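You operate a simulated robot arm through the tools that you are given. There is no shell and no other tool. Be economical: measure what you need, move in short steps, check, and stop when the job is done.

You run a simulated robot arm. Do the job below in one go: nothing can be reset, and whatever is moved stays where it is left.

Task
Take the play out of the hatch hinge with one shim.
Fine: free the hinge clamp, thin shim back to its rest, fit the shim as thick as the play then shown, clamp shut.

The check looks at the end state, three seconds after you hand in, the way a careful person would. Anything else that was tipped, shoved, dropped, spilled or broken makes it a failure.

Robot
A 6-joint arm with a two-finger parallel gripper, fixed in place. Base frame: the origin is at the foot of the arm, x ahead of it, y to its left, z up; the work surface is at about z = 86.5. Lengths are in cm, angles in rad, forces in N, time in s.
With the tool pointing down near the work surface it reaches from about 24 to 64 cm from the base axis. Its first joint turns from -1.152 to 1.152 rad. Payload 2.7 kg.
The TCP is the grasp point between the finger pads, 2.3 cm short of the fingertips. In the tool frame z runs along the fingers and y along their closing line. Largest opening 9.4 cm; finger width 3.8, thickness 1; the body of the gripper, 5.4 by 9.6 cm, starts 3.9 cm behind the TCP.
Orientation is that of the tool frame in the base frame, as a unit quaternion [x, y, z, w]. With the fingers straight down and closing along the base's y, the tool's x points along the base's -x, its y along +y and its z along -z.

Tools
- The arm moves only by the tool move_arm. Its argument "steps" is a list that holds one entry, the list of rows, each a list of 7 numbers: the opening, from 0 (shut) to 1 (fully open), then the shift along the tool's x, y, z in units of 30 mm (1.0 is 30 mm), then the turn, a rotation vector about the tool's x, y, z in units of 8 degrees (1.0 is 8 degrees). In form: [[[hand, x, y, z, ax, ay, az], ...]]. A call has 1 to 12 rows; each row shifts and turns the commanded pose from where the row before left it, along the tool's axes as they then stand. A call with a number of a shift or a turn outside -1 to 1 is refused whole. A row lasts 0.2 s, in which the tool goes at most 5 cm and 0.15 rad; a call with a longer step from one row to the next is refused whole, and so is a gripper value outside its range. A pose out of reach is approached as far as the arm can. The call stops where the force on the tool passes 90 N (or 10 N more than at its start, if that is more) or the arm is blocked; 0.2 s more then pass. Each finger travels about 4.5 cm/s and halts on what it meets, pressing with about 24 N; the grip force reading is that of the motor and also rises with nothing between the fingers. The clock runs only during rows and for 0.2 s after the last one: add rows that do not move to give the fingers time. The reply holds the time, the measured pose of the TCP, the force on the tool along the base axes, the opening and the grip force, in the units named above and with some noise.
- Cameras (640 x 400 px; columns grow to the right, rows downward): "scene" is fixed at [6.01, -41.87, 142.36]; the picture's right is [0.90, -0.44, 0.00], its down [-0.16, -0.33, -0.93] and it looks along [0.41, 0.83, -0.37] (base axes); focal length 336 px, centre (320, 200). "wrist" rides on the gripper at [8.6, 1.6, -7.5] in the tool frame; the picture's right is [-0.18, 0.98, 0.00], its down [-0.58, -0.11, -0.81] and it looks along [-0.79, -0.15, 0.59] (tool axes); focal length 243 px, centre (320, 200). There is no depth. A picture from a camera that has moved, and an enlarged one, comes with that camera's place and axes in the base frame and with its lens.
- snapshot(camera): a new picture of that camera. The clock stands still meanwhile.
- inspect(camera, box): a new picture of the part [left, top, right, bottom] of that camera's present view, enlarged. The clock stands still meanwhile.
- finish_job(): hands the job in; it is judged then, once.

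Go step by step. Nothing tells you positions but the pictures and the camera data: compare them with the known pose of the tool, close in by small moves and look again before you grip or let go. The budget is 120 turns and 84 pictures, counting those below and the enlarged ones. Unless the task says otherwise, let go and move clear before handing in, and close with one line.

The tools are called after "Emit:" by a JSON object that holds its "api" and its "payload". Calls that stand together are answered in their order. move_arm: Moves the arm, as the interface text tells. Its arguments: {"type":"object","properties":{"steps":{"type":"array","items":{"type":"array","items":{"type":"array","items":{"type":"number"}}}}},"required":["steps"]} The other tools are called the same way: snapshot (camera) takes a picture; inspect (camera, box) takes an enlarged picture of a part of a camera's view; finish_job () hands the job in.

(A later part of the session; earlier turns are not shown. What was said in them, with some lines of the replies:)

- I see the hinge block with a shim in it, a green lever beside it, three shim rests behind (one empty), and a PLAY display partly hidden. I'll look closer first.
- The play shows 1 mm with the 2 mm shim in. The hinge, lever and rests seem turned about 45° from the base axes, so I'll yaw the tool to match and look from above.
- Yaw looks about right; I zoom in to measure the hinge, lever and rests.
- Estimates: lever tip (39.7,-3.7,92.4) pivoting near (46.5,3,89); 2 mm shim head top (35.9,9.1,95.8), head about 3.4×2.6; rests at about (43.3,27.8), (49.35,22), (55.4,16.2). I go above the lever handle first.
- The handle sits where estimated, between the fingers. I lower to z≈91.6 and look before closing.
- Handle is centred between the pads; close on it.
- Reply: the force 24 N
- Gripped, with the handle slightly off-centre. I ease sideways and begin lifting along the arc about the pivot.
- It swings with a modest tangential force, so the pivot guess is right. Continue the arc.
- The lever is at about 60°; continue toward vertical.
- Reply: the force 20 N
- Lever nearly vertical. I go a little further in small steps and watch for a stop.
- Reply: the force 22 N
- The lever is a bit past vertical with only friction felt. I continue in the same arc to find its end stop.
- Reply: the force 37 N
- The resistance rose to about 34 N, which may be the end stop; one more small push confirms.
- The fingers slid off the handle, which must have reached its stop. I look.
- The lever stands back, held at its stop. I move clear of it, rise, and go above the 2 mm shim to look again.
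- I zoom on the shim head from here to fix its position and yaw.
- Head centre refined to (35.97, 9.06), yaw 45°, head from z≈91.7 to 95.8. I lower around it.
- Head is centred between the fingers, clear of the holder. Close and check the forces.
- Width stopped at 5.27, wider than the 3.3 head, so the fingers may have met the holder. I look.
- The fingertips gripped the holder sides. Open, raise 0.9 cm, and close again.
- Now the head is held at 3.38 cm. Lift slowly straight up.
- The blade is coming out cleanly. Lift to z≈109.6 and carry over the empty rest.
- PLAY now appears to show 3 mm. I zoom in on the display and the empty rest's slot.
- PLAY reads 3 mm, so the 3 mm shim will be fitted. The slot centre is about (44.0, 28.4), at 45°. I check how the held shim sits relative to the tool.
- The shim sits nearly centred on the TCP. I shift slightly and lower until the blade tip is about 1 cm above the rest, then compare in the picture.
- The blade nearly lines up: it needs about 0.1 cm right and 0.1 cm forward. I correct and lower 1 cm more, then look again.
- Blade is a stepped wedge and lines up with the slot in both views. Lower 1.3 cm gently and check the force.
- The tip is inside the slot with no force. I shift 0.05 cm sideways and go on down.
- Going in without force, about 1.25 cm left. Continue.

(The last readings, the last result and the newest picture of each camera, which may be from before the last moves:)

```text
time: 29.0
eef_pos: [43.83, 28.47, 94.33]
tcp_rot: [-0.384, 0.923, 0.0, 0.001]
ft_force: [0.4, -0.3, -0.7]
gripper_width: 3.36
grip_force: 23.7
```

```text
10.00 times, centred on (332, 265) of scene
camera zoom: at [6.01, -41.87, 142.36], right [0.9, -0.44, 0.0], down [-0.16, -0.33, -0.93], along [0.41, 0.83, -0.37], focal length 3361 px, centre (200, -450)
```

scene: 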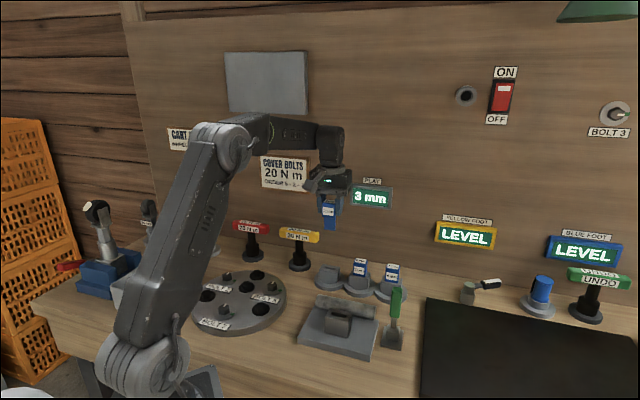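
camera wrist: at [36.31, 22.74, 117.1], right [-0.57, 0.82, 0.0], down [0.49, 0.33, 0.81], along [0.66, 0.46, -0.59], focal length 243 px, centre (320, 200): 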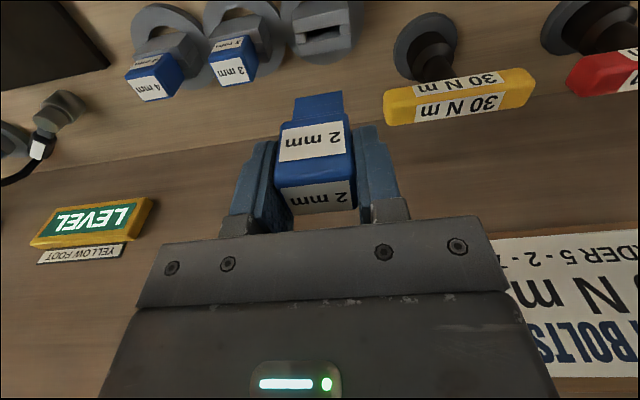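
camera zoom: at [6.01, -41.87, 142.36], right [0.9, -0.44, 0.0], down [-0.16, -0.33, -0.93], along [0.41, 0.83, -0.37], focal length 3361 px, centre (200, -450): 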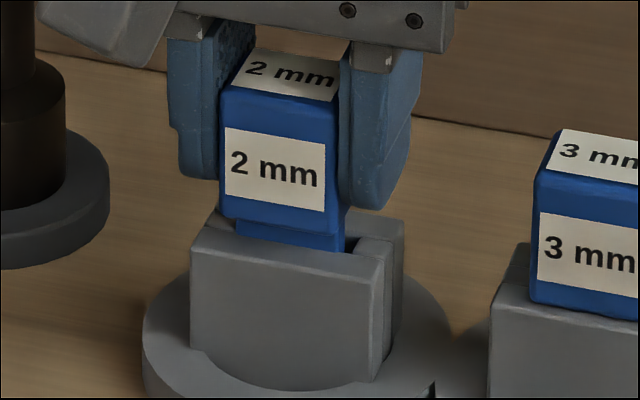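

About 1 cm left by comparison with the seated 3 mm shim. Continue in small steps.

Emit:
{"api": "move_arm", "payload": {"steps": [[[0, 0, 0, 0.08, 0, 0, 0], [0, 0, 0, 0.08, 0, 0, 0], [0, 0, 0, 0.06, 0, 0, 0], [0, 0, 0, 0.05, 0, 0, 0], [0, 0, 0, 0, 0, 0, 0]]]}}

Emit:
{"api": "inspect", "payload": {"camera": "scene", "box": [300, 245, 364, 285]}}

```text
time: 30.2
eef_pos: [43.84, 28.51, 93.53]
tcp_rot: [-0.384, 0.923, 0.0, 0.001]
ft_force: [0.7, 0.1, -0.7]
gripper_width: 3.35
grip_force: 24.0
```

```text
10.00 times, centred on (332, 265) of scene
camera zoom: at [6.01, -41.87, 142.36], right [0.9, -0.44, 0.0], down [-0.16, -0.33, -0.93], along [0.41, 0.83, -0.37], focal length 3361 px, centre (200, -450)
```

zoom: 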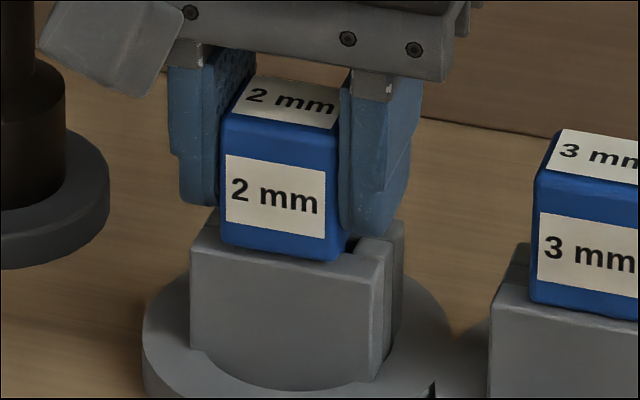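

About 0.3 cm left; small steps until contact.

Emit:
{"api": "move_arm", "payload": {"steps": [[[0, 0, 0, 0.05, 0, 0, 0], [0, 0, 0, 0.04, 0, 0, 0], [0, 0, 0, 0, 0, 0, 0]]]}}

Emit:
{"api": "inspect", "payload": {"camera": "scene", "box": [300, 245, 364, 285]}}

```text
time: 31.0
eef_pos: [43.83, 28.5, 93.37]
tcp_rot: [-0.384, 0.923, 0.0, 0.001]
ft_force: [-2.4, -0.6, 6.3]
gripper_width: 3.36
grip_force: 23.8
```

```text
10.00 times, centred on (332, 265) of scene
camera zoom: at [5.99, -41.88, 142.36], right [0.9, -0.44, 0.0], down [-0.16, -0.33, -0.93], along [0.41, 0.83, -0.37], focal length 3361 px, centre (200, -450)
```

zoom: 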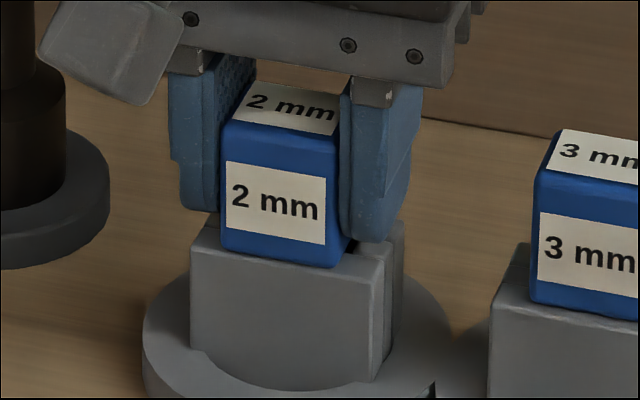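

Contact felt: the shim is seated. Open, rise, and look at the result and the 3 mm shim.

Emit:
{"api": "move_arm", "payload": {"steps": [[[0.6, 0, 0, 0, 0, 0, 0], [0.6, 0, 0, 0, 0, 0, 0], [0.6, 0, 0, 0, 0, 0, 0], [0.6, 0, 0, -0.7, 0, 0, 0], [0.6, 0, 0, -1, 0, 0, 0], [0.6, 0, 0, -1, 0, 0, 0], [0.6, 0, 0, -1, 0, 0, 0], [0.6, 0.3, -0.93, 0, 0, 0, 0], [0.6, 0.3, -0.93, 0, 0, 0, 0], [0.6, 0.3, -0.93, 0, 0, 0, 0], [0.6, 0, 0, 0, 0, 0, 0]]]}}

Emit:
{"api": "inspect", "payload": {"camera": "wrist", "box": [240, 0, 440, 125]}}

Emit:
{"api": "inspect", "payload": {"camera": "scene", "box": [300, 240, 420, 315]}}

```text
time: 33.4
eef_pos: [47.77, 20.61, 104.24]
tcp_rot: [-0.384, 0.923, 0.0, 0.002]
ft_force: [-0.1, 0.2, 0.1]
gripper_width: 5.64
grip_force: 0.0
```

```text
3.20 times, centred on (340, 62) of wrist
camera zoom: at [40.62, 15.53, 111.88], right [-0.57, 0.82, 0.0], down [0.49, 0.33, 0.81], along [0.67, 0.46, -0.59], focal length 776 px, centre (256, 640)
```

zoom: 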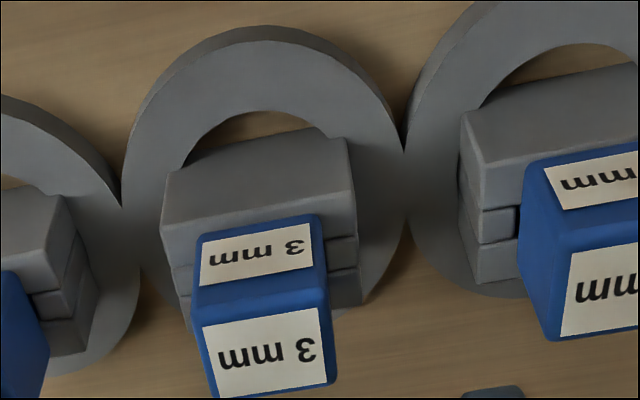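

```text
5.33 times, centred on (360, 278) of scene
camera zoom: at [6.0, -41.87, 142.36], right [0.9, -0.44, 0.0], down [-0.16, -0.33, -0.93], along [0.41, 0.83, -0.37], focal length 1793 px, centre (107, -213)
```

zoom: 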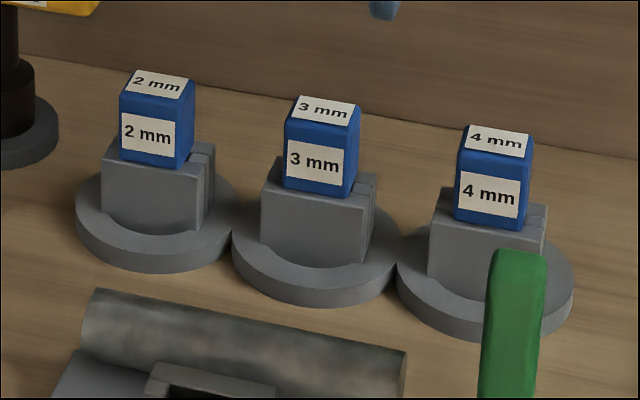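

The 2 mm shim is back in its rest, upright. The 3 mm head centre is at about (50.0, 22.5); I go there and lower around it.

Emit:
{"api": "move_arm", "payload": {"steps": [[[0.65, -0.977, -0.087, 0, 0, 0, 0], [0.65, 0, 0, 0.9, 0, 0, 0], [0.65, 0, 0, 0.9, 0, 0, 0], [0.65, 0, 0, 0.9, 0, 0, 0], [0.65, 0, 0, 0.6, 0, 0, 0], [0.65, 0, 0, 0.28, 0, 0, 0], [0.65, 0, 0, 0, 0, 0, 0]]]}}

Emit:
{"api": "snapshot", "payload": {"camera": "wrist"}}

Emit:
{"api": "inspect", "payload": {"camera": "scene", "box": [310, 240, 406, 300]}}

```text
time: 35.0
eef_pos: [50.13, 22.5, 93.66]
tcp_rot: [-0.384, 0.923, 0.001, 0.002]
ft_force: [0.1, -0.6, -1.1]
gripper_width: 6.16
grip_force: 0.2
```

```text
33 pictures are left
camera wrist: at [42.95, 17.54, 101.19], right [-0.57, 0.82, 0.0], down [0.49, 0.33, 0.81], along [0.67, 0.46, -0.59], focal length 243 px, centre (320, 200)
```

wrist: 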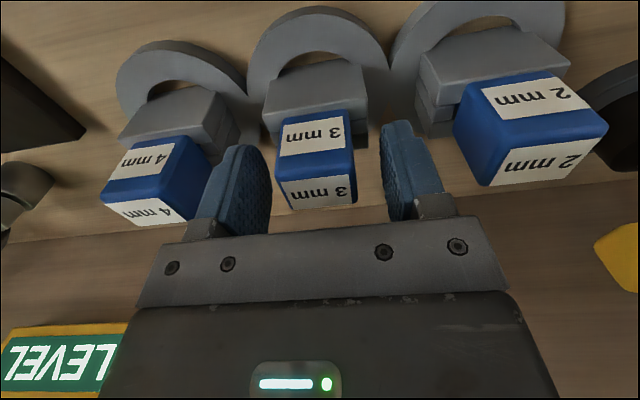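

```text
6.67 times, centred on (358, 270) of scene
camera zoom: at [6.01, -41.87, 142.36], right [0.9, -0.44, 0.0], down [-0.16, -0.33, -0.93], along [0.41, 0.83, -0.37], focal length 2241 px, centre (67, -267)
```

zoom: 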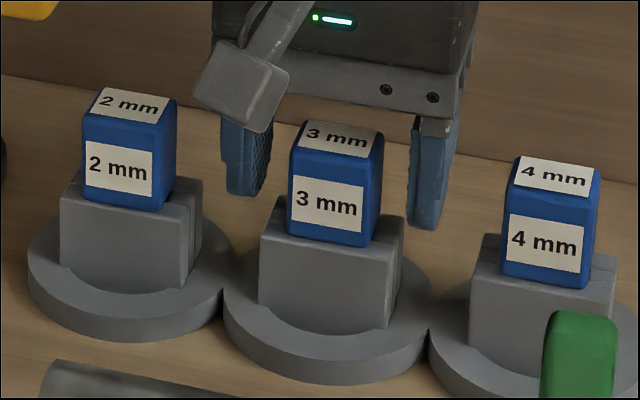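

The head sits between the pads nearly as the 2 mm one did. Lower 0.25 cm and close.

Emit:
{"api": "move_arm", "payload": {"steps": [[[0.65, 0.03, 0, 0.08, 0, 0, 0], [0, 0, 0, 0, 0, 0, 0], [0, 0, 0, 0, 0, 0, 0], [0, 0, 0, 0, 0, 0, 0], [0, 0, 0, 0, 0, 0, 0]]]}}

Emit:
{"api": "inspect", "payload": {"camera": "wrist", "box": [240, 80, 400, 230]}}

```text
time: 36.2
eef_pos: [50.09, 22.5, 93.36]
tcp_rot: [-0.384, 0.924, 0.0, 0.001]
ft_force: [0.4, 0.1, -0.5]
gripper_width: 3.35
grip_force: 24.2
```

```text
2.67 times, centred on (320, 155) of wrist
camera zoom: at [42.88, 17.48, 100.95], right [-0.57, 0.82, 0.0], down [0.49, 0.33, 0.81], along [0.67, 0.46, -0.59], focal length 647 px, centre (320, 320)
```

zoom: 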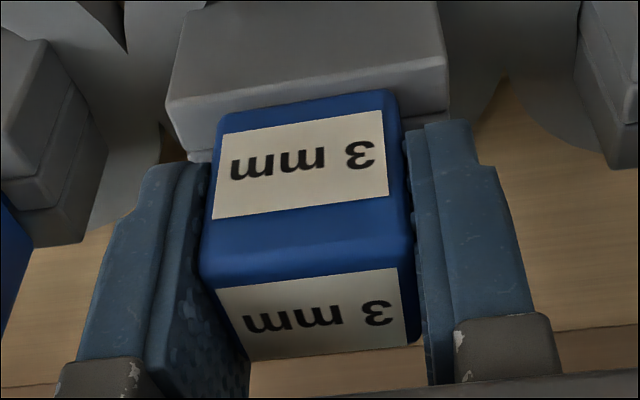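

Identical grip to the earlier one. Lift slowly, then carry it back above the hinge.

Emit:
{"api": "move_arm", "payload": {"steps": [[[0, 0, 0, -0.2, 0, 0, 0], [0, 0, 0, -0.4, 0, 0, 0], [0, 0, 0, -0.6, 0, 0, 0], [0, 0, 0, -1, 0, 0, 0], [0, 0, 0, -1, 0, 0, 0], [0, 0, 0, -1, 0, 0, 0], [0, 0, 0, -1, 0, 0, 0], [0, 0, 0, 0, 0, 0, 0]]]}}

Emit:
{"api": "move_arm", "payload": {"steps": [[[0, 0.927, 0.027, 0, 0, 0, 0], [0, 0.927, 0.027, 0, 0, 0, 0], [0, 0.927, 0.027, 0, 0, 0, 0], [0, 0.927, 0.027, 0, 0, 0, 0], [0, 0.927, 0.027, 0, 0, 0, 0], [0, 0.927, 0.027, 0, 0, 0, 0], [0, 0.927, 0.027, 0, 0, 0, 0], [0, 0, 0, 0, 0, 0, 0]]]}}

Emit:
{"api": "snapshot", "payload": {"camera": "scene"}}

Emit:
{"api": "inspect", "payload": {"camera": "wrist", "box": [240, 0, 400, 100]}}

```text
time: 38.0
eef_pos: [50.05, 22.27, 109.02]
tcp_rot: [-0.383, 0.924, 0.0, 0.001]
ft_force: [0.4, 0.7, -0.1]
gripper_width: 3.35
grip_force: 23.9
```

```text
time: 39.8
eef_pos: [35.76, 9.09, 109.05]
tcp_rot: [-0.383, 0.924, 0.001, 0.002]
ft_force: [-1.2, -0.3, -1.2]
gripper_width: 3.35
grip_force: 24.2
```

```text
30 pictures are left
```

scene: 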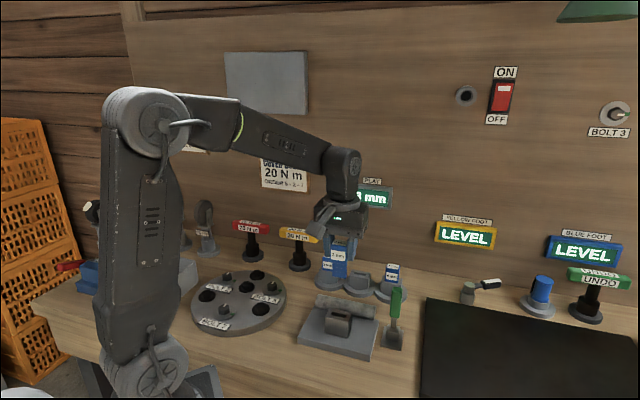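

```text
4.00 times, centred on (320, 50) of wrist
camera zoom: at [28.65, 4.04, 116.52], right [-0.57, 0.82, 0.0], down [0.49, 0.33, 0.81], along [0.67, 0.46, -0.59], focal length 970 px, centre (320, 800)
```

zoom: 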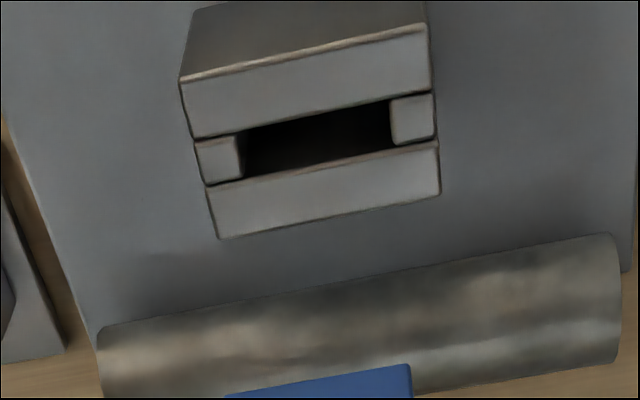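

The command sum says I'm 0.09 cm back of the pose where the 2 mm shim was picked up; I correct this and lower until the blade tip is about 1 cm above the hinge slot.

Emit:
{"api": "move_arm", "payload": {"steps": [[[0, -0.029, 0.0, 0.5, 0, 0, 0], [0, 0, 0, 0.9, 0, 0, 0], [0, 0, 0, 0.9, 0, 0, 0], [0, 0, 0, 0.75, 0, 0, 0], [0, 0, 0, 0, 0, 0, 0]]]}}

Emit:
{"api": "inspect", "payload": {"camera": "wrist", "box": [240, 50, 400, 150]}}

Emit:
{"api": "inspect", "payload": {"camera": "scene", "box": [300, 270, 380, 320]}}

```text
time: 41.0
eef_pos: [35.9, 9.09, 99.77]
tcp_rot: [-0.385, 0.923, 0.0, 0.001]
ft_force: [1.1, 0.1, -1.2]
gripper_width: 3.32
grip_force: 24.1
```

```text
4.00 times, centred on (320, 100) of wrist
camera zoom: at [28.76, 4.1, 107.36], right [-0.57, 0.82, 0.0], down [0.49, 0.33, 0.81], along [0.67, 0.46, -0.59], focal length 970 px, centre (320, 600)
```

zoom: 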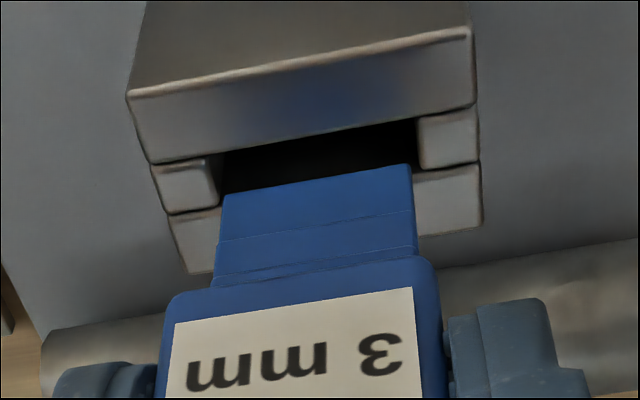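

```text
8.00 times, centred on (340, 295) of scene
camera zoom: at [6.01, -41.87, 142.36], right [0.9, -0.44, 0.0], down [-0.16, -0.33, -0.93], along [0.41, 0.83, -0.37], focal length 2689 px, centre (160, -560)
```

zoom: 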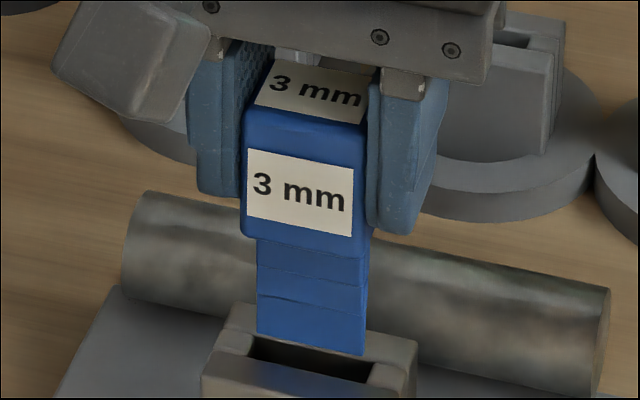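

Well aligned. Tiny sideways touch and lower 1.8 cm gently.

Emit:
{"api": "move_arm", "payload": {"steps": [[[0, 0, 0.01, 0.12, 0, 0, 0], [0, 0, 0, 0.12, 0, 0, 0], [0, 0, 0, 0.12, 0, 0, 0], [0, 0, 0, 0.12, 0, 0, 0], [0, 0, 0, 0.12, 0, 0, 0], [0, 0, 0, 0, 0, 0, 0]]]}}

Emit:
{"api": "inspect", "payload": {"camera": "wrist", "box": [240, 50, 400, 150]}}

Emit:
{"api": "inspect", "payload": {"camera": "scene", "box": [300, 270, 380, 320]}}

```text
time: 42.4
eef_pos: [35.93, 9.13, 97.83]
tcp_rot: [-0.383, 0.924, 0.001, 0.001]
ft_force: [-0.8, 0.5, -1.0]
gripper_width: 3.35
grip_force: 24.0
```

```text
4.00 times, centred on (320, 100) of wrist
camera zoom: at [28.79, 4.13, 105.51], right [-0.57, 0.82, 0.0], down [0.49, 0.33, 0.81], along [0.67, 0.46, -0.59], focal length 970 px, centre (320, 600)
```

zoom: 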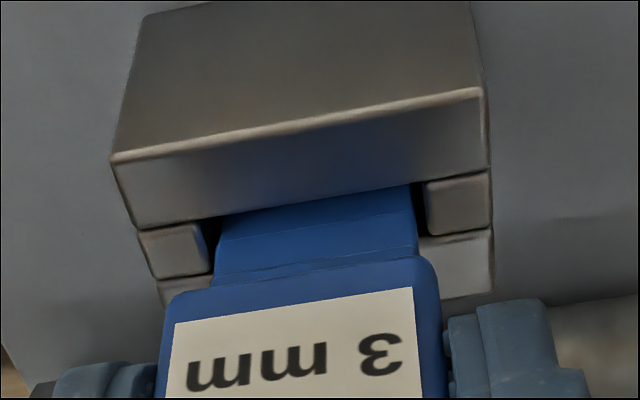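

```text
8.00 times, centred on (340, 295) of scene
camera zoom: at [6.01, -41.87, 142.36], right [0.9, -0.44, 0.0], down [-0.16, -0.33, -0.93], along [0.41, 0.83, -0.37], focal length 2689 px, centre (160, -560)
```

zoom: 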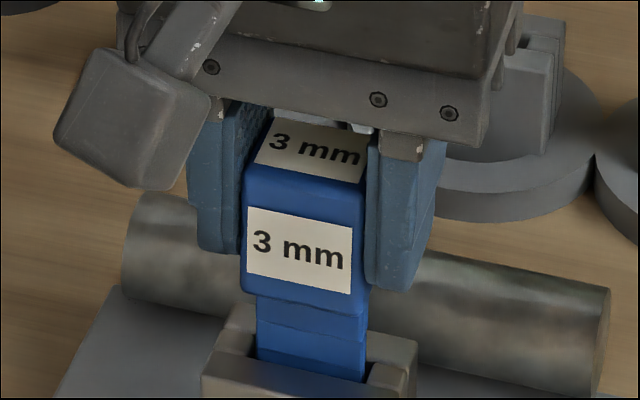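

In the slot, with gaps on both ends and no force. Continue down to the seat at about z=95.3.

Emit:
{"api": "move_arm", "payload": {"steps": [[[0, 0, 0, 0.12, 0, 0, 0], [0, 0, 0, 0.12, 0, 0, 0], [0, 0, 0, 0.12, 0, 0, 0], [0, 0, 0, 0.12, 0, 0, 0], [0, 0, 0, 0.1, 0, 0, 0], [0, 0, 0, 0, 0, 0, 0]]]}}

Emit:
{"api": "inspect", "payload": {"camera": "scene", "box": [300, 275, 380, 325]}}

```text
time: 43.8
eef_pos: [36.03, 9.19, 96.31]
tcp_rot: [-0.384, 0.923, 0.001, 0.001]
ft_force: [0.7, -0.1, -1.4]
gripper_width: 3.36
grip_force: 24.6
```

```text
8.00 times, centred on (340, 300) of scene
camera zoom: at [6.01, -41.87, 142.36], right [0.9, -0.44, 0.0], down [-0.16, -0.33, -0.93], along [0.41, 0.83, -0.37], focal length 2689 px, centre (160, -600)
```

zoom: 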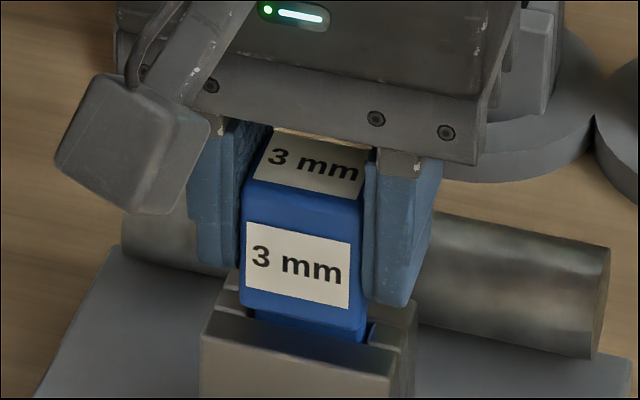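

About 1 cm left, still free. Continue until contact.

Emit:
{"api": "move_arm", "payload": {"steps": [[[0, 0, 0, 0.1, 0, 0, 0], [0, 0, 0, 0.1, 0, 0, 0], [0, 0, 0, 0.08, 0, 0, 0], [0, 0, 0, 0.05, 0, 0, 0], [0, 0, 0, 0, 0, 0, 0]]]}}

Emit:
{"api": "inspect", "payload": {"camera": "scene", "box": [300, 280, 380, 330]}}

```text
time: 45.0
eef_pos: [35.89, 9.1, 95.32]
tcp_rot: [-0.384, 0.923, 0.001, 0.003]
ft_force: [-5.8, -0.9, 20.2]
gripper_width: 3.36
grip_force: 24.3
```

```text
8.00 times, centred on (340, 305) of scene
camera zoom: at [5.97, -41.88, 142.36], right [0.9, -0.44, 0.0], down [-0.16, -0.33, -0.93], along [0.41, 0.83, -0.37], focal length 2689 px, centre (160, -640)
```

zoom: 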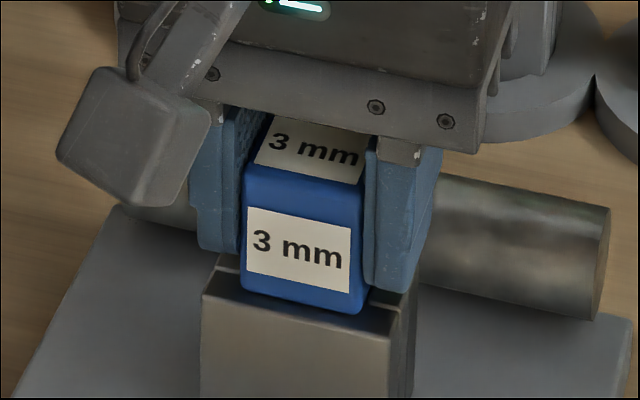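

Seated with 20 N of contact, same height as the old shim. Release, rise, and look at the display and lever.

Emit:
{"api": "move_arm", "payload": {"steps": [[[0.65, 0, 0, -0.03, 0, 0, 0], [0.65, 0, 0, 0, 0, 0, 0], [0.65, 0, 0, 0, 0, 0, 0], [0.65, 0, 0, -0.7, 0, 0, 0], [0.65, 0, 0, -1, 0, 0, 0], [0.65, 0, 0, -1, 0, 0, 0], [0.65, 0, 0, -1, 0, 0, 0], [0.5, 0, -0.9, -0.5, 0, 0, 0], [0.5, 0, -0.9, 0, 0, 0, 0], [0.5, 0, 0, 0, 0, 0, 0]]]}}

Emit:
{"api": "snapshot", "payload": {"camera": "wrist"}}

Emit:
{"api": "inspect", "payload": {"camera": "scene", "box": [290, 170, 450, 370]}}

```text
time: 47.2
eef_pos: [39.77, 5.18, 107.8]
tcp_rot: [-0.385, 0.923, 0.001, 0.001]
ft_force: [0.8, 0.1, -0.2]
gripper_width: 4.69
grip_force: 0.0
```

```text
22 pictures are left
camera wrist: at [32.59, 0.24, 115.4], right [-0.57, 0.82, 0.0], down [0.49, 0.33, 0.81], along [0.66, 0.46, -0.59], focal length 243 px, centre (320, 200)
```

wrist: 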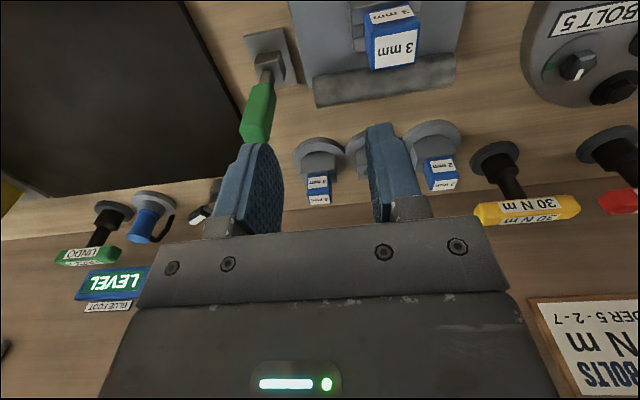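

```text
2.00 times, centred on (370, 270) of scene
camera zoom: at [6.01, -41.87, 142.36], right [0.9, -0.44, 0.0], down [-0.16, -0.33, -0.93], along [0.41, 0.83, -0.37], focal length 672 px, centre (220, 60)
```

zoom: 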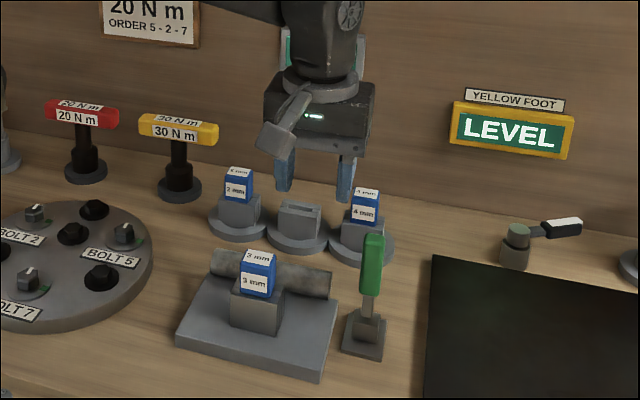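

The 3 mm shim is seated and upright. The lever stands near vertical with its tip at about (46.3, 3.2, 98.6); I go above it and lower the open fingers around it.

Emit:
{"api": "move_arm", "payload": {"steps": [[[0.5, -0.35, -0.67, 0, 0, 0, 0], [0.5, -0.35, -0.67, 0, 0, 0, 0], [0.5, -0.32, -0.67, 0, 0, 0, 0], [0.5, 0, 0, 0.8, 0, 0, 0], [0.5, 0, 0, 0.7, 0, 0, 0], [0.5, 0, 0, 0, 0, 0, 0]]]}}

Emit:
{"api": "snapshot", "payload": {"camera": "wrist"}}

Emit:
{"api": "inspect", "payload": {"camera": "scene", "box": [290, 170, 450, 370]}}

```text
time: 48.6
eef_pos: [46.16, 3.35, 103.37]
tcp_rot: [-0.384, 0.923, 0.0, 0.002]
ft_force: [-0.5, 0.7, -0.5]
gripper_width: 4.69
grip_force: 0.1
```

```text
20 pictures are left
camera wrist: at [39.0, -1.71, 110.92], right [-0.57, 0.82, 0.0], down [0.49, 0.33, 0.81], along [0.67, 0.46, -0.59], focal length 243 px, centre (320, 200)
```

wrist: 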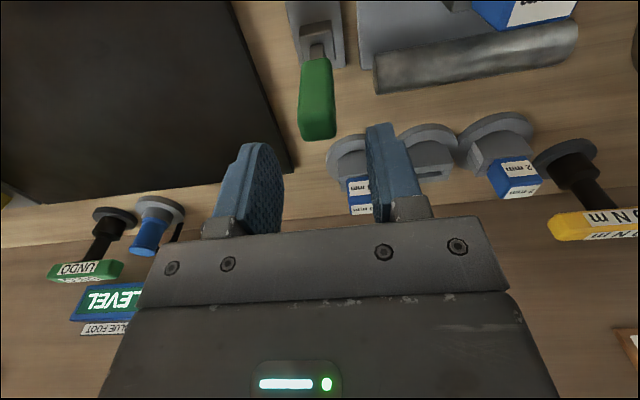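

```text
2.00 times, centred on (370, 270) of scene
camera zoom: at [6.01, -41.87, 142.36], right [0.9, -0.44, 0.0], down [-0.16, -0.33, -0.93], along [0.41, 0.83, -0.37], focal length 672 px, centre (220, 60)
```

zoom: 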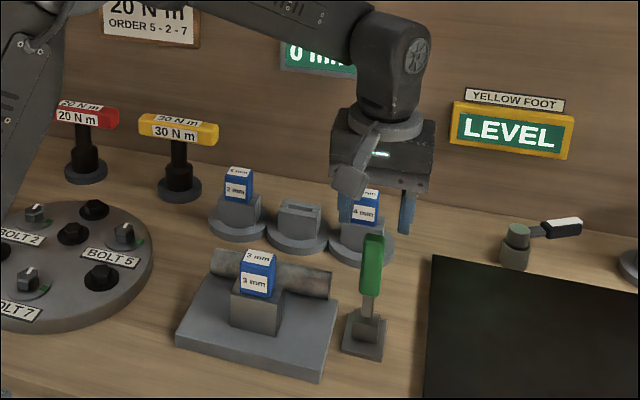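

PLAY reads 0 mm. Small correction, then lower around the handle and close.

Emit:
{"api": "move_arm", "payload": {"steps": [[[0.5, -0.1, -0.07, 0, 0, 0, 0], [0.5, 0, 0, 0.8, 0, 0, 0], [0.5, 0, 0, 0.8, 0, 0, 0], [0.5, 0, 0, 0.73, 0, 0, 0], [0.5, 0, 0, 0, 0, 0, 0]]]}}

Emit:
{"api": "snapshot", "payload": {"camera": "wrist"}}

```text
time: 49.8
eef_pos: [46.53, 3.4, 96.42]
tcp_rot: [-0.384, 0.923, 0.001, 0.002]
ft_force: [0.2, -0.6, -0.1]
gripper_width: 4.7
grip_force: 0.0
```

```text
18 pictures are left
camera wrist: at [39.41, -1.69, 104.0], right [-0.57, 0.82, 0.0], down [0.49, 0.33, 0.81], along [0.67, 0.46, -0.59], focal length 243 px, centre (320, 200)
```

wrist: 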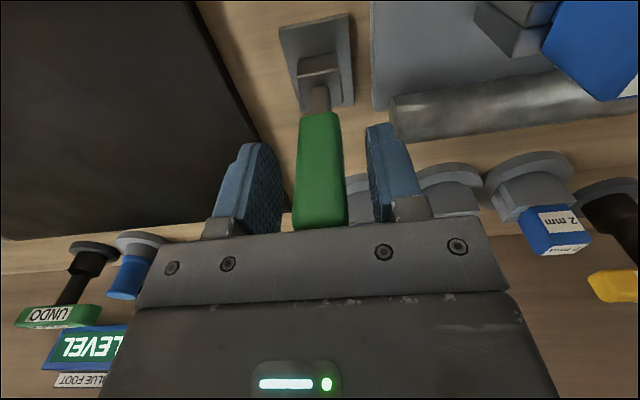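

The handle is centred. Close and swing it back along the reverse arc.

Emit:
{"api": "move_arm", "payload": {"steps": [[[0, 0, 0, 0, 0, 0, 0], [0, 0, 0, 0, 0, 0, 0], [0, 0, 0, 0, 0, 0, 0], [0, 0, 0, 0, 0, 0, 0], [0, 0.28, 0, 0.0, 0, 0, 0], [0, 0.28, 0, 0.02, 0, 0, 0], [0, 0.28, 0, 0.06, 0, 0, 0], [0, 0, 0, 0, 0, 0, 0]]]}}

Emit:
{"api": "inspect", "payload": {"camera": "scene", "box": [320, 230, 480, 370]}}

```text
time: 51.6
eef_pos: [44.69, 1.72, 96.27]
tcp_rot: [-0.383, 0.924, 0.002, 0.003]
ft_force: [-2.2, 25.2, 5.8]
gripper_width: 2.17
grip_force: 44.8
```

```text
2.86 times, centred on (400, 300) of scene
camera zoom: at [5.98, -41.8, 142.38], right [0.9, -0.44, 0.0], down [-0.16, -0.33, -0.93], along [0.41, 0.83, -0.37], focal length 960 px, centre (91, -86)
```

zoom: 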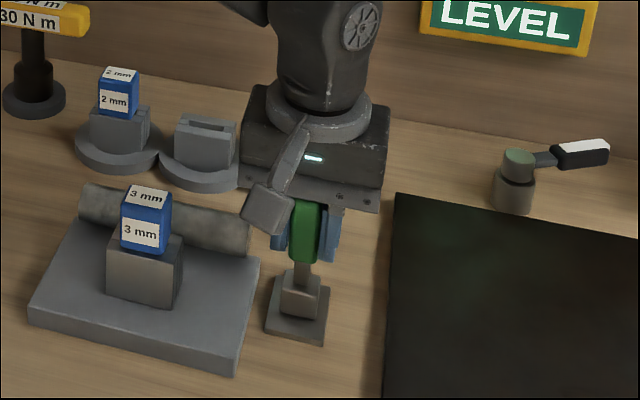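

Swinging fine; I ease the sideways force and continue down the arc.

Emit:
{"api": "move_arm", "payload": {"steps": [[[0, 0.28, 0.05, 0.1, 0, 0, 0], [0, 0.29, 0, 0.13, 0, 0, 0], [0, 0.25, 0, 0.18, 0, 0, 0], [0, 0.23, 0, 0.21, 0, 0, 0], [0, 0, 0, 0, 0, 0, 0]]]}}

```text
time: 52.8
eef_pos: [42.48, -0.7, 94.35]
tcp_rot: [-0.384, 0.923, 0.0, 0.002]
ft_force: [2.5, 5.6, 20.4]
gripper_width: 2.17
grip_force: 44.6
```

At about 45°, modest force. Continue to the closed position.

Emit:
{"api": "move_arm", "payload": {"steps": [[[0, 0.21, 0, 0.23, 0, 0, 0], [0, 0.18, 0, 0.25, 0, 0, 0], [0, 0.13, 0, 0.24, 0, 0, 0], [0, 0.1, 0, 0.22, 0, 0, 0], [0, 0, 0, 0, 0, 0, 0]]]}}

Emit:
{"api": "inspect", "payload": {"camera": "scene", "box": [320, 230, 480, 370]}}

```text
time: 54.0
eef_pos: [41.14, -1.93, 91.54]
tcp_rot: [-0.384, 0.923, 0.0, 0.001]
ft_force: [-3.3, -6.0, 21.7]
gripper_width: 2.19
grip_force: 44.8
```

```text
2.86 times, centred on (400, 300) of scene
camera zoom: at [5.96, -41.89, 142.36], right [0.9, -0.44, 0.0], down [-0.16, -0.33, -0.93], along [0.41, 0.83, -0.37], focal length 960 px, centre (91, -86)
```

zoom: 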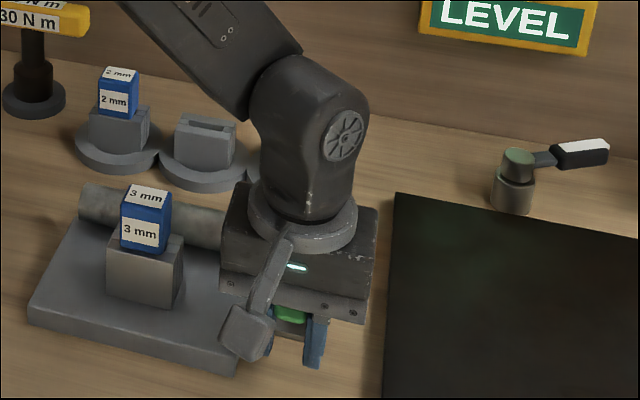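

Near the closed angle; push a bit further until the stop is felt.

Emit:
{"api": "move_arm", "payload": {"steps": [[[0, 0.02, 0, 0.1, 0, 0, 0], [0, 0.02, 0, 0.1, 0, 0, 0], [0, 0, 0, 0, 0, 0, 0]]]}}

```text
time: 54.8
eef_pos: [40.99, -2.12, 90.85]
tcp_rot: [-0.383, 0.924, 0.0, 0.0]
ft_force: [-10.0, -25.2, 24.3]
gripper_width: 2.22
grip_force: 44.8
```

I open, rise, and compare the lever with its starting picture.

Emit:
{"api": "move_arm", "payload": {"steps": [[[0.5, 0, 0, 0, 0, 0, 0], [0.5, 0, 0, 0, 0, 0, 0], [0.5, 0, 0, 0, 0, 0, 0], [0.5, 0, 0, -0.95, 0, 0, 0], [0.5, 0, 0, -0.95, 0, 0, 0], [0.5, 0, 0, -0.94, 0, 0, 0], [0.5, 0, 0, 0, 0, 0, 0]]]}}

Emit:
{"api": "snapshot", "payload": {"camera": "wrist"}}

Emit:
{"api": "inspect", "payload": {"camera": "scene", "box": [290, 290, 420, 371]}}

```text
time: 56.4
eef_pos: [41.08, -2.09, 99.45]
tcp_rot: [-0.383, 0.924, 0.001, 0.001]
ft_force: [-0.3, 0.2, 0.3]
gripper_width: 4.73
grip_force: 0.0
```

```text
15 pictures are left
camera wrist: at [33.97, -7.04, 106.93], right [-0.57, 0.82, 0.0], down [0.49, 0.33, 0.81], along [0.67, 0.46, -0.59], focal length 243 px, centre (320, 200)
```

wrist: 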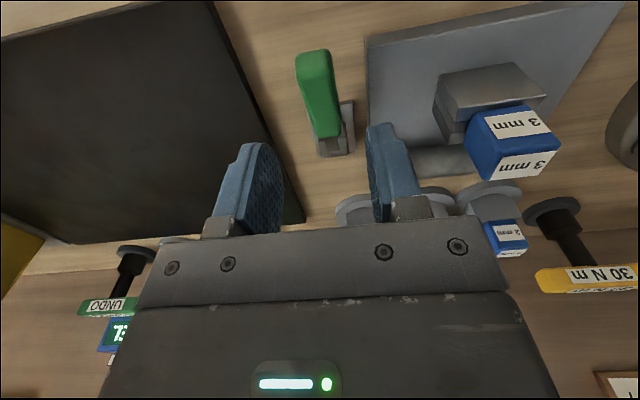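

```text
4.92 times, centred on (355, 330) of scene
camera zoom: at [6.0, -41.87, 142.36], right [0.9, -0.44, 0.0], down [-0.16, -0.33, -0.93], along [0.41, 0.83, -0.37], focal length 1655 px, centre (148, -442)
```

zoom: 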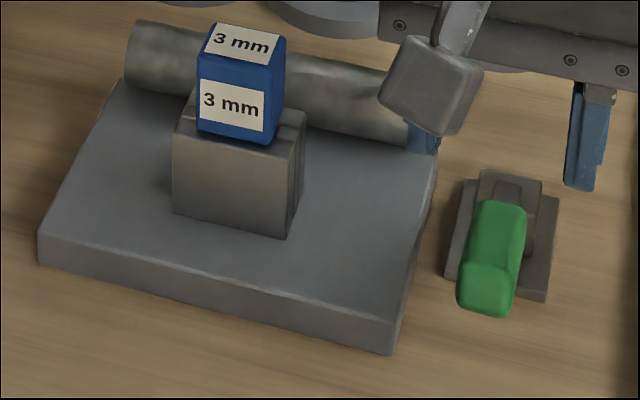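

The lever and shim look the same as at the start, so the clamp is shut. I rise clear and take a last overall look.

Emit:
{"api": "move_arm", "payload": {"steps": [[[0.5, 0, 0, -1, 0, 0, 0], [0.5, 0, 0, -1, 0, 0, 0], [0.5, 0, 0, -1, 0, 0, 0], [0.5, 0, 0, -1, 0, 0, 0], [0.5, 0, 0, -1, 0, 0, 0], [0.5, 0.9, 0, -0.8, 0, 0, 0], [0.5, 0.9, 0, -0.8, 0, 0, 0], [0.5, 0, 0, 0, 0, 0, 0]]]}}

Emit:
{"api": "snapshot", "payload": {"camera": "scene"}}

Emit:
{"api": "inspect", "payload": {"camera": "scene", "box": [280, 170, 440, 370]}}

```text
time: 58.2
eef_pos: [37.34, -5.87, 119.13]
tcp_rot: [-0.384, 0.924, 0.0, 0.002]
ft_force: [-0.3, 0.1, -0.5]
gripper_width: 4.71
grip_force: 0.0
```

```text
13 pictures are left
```

scene: 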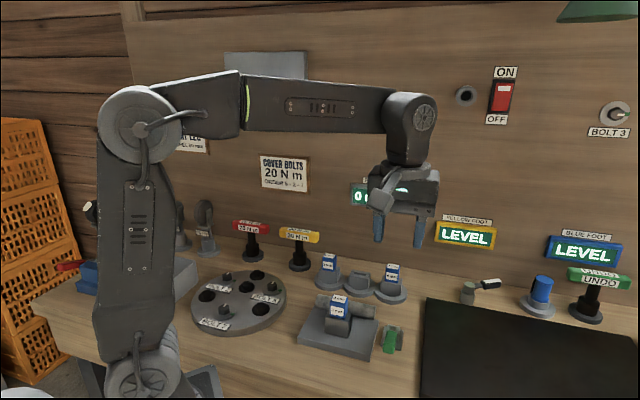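

```text
2.00 times, centred on (360, 270) of scene
camera zoom: at [6.0, -41.87, 142.36], right [0.9, -0.44, 0.0], down [-0.16, -0.33, -0.93], along [0.41, 0.83, -0.37], focal length 672 px, centre (240, 60)
```

zoom: 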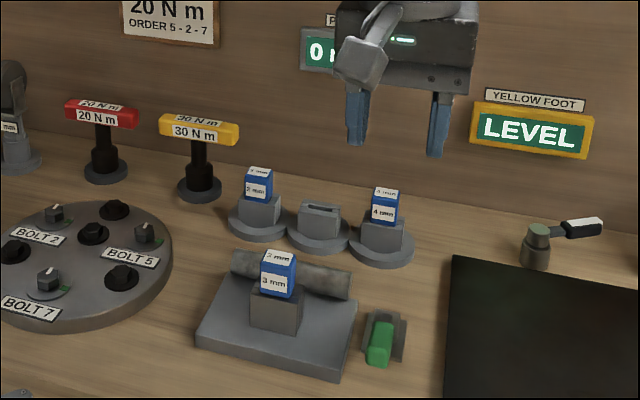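

The play shows 0, the clamp is shut, the 2 mm shim is in its rest and the arm is clear, so I hand in.

Emit:
{"api": "finish_job", "payload": {}}

```text
The job is handed in.
```

The hinge now holds the 3 mm shim, matching the 3 mm of play shown once the hinge was empty. The 2 mm shim is back in its rest, the clamp is shut, and PLAY reads 0.
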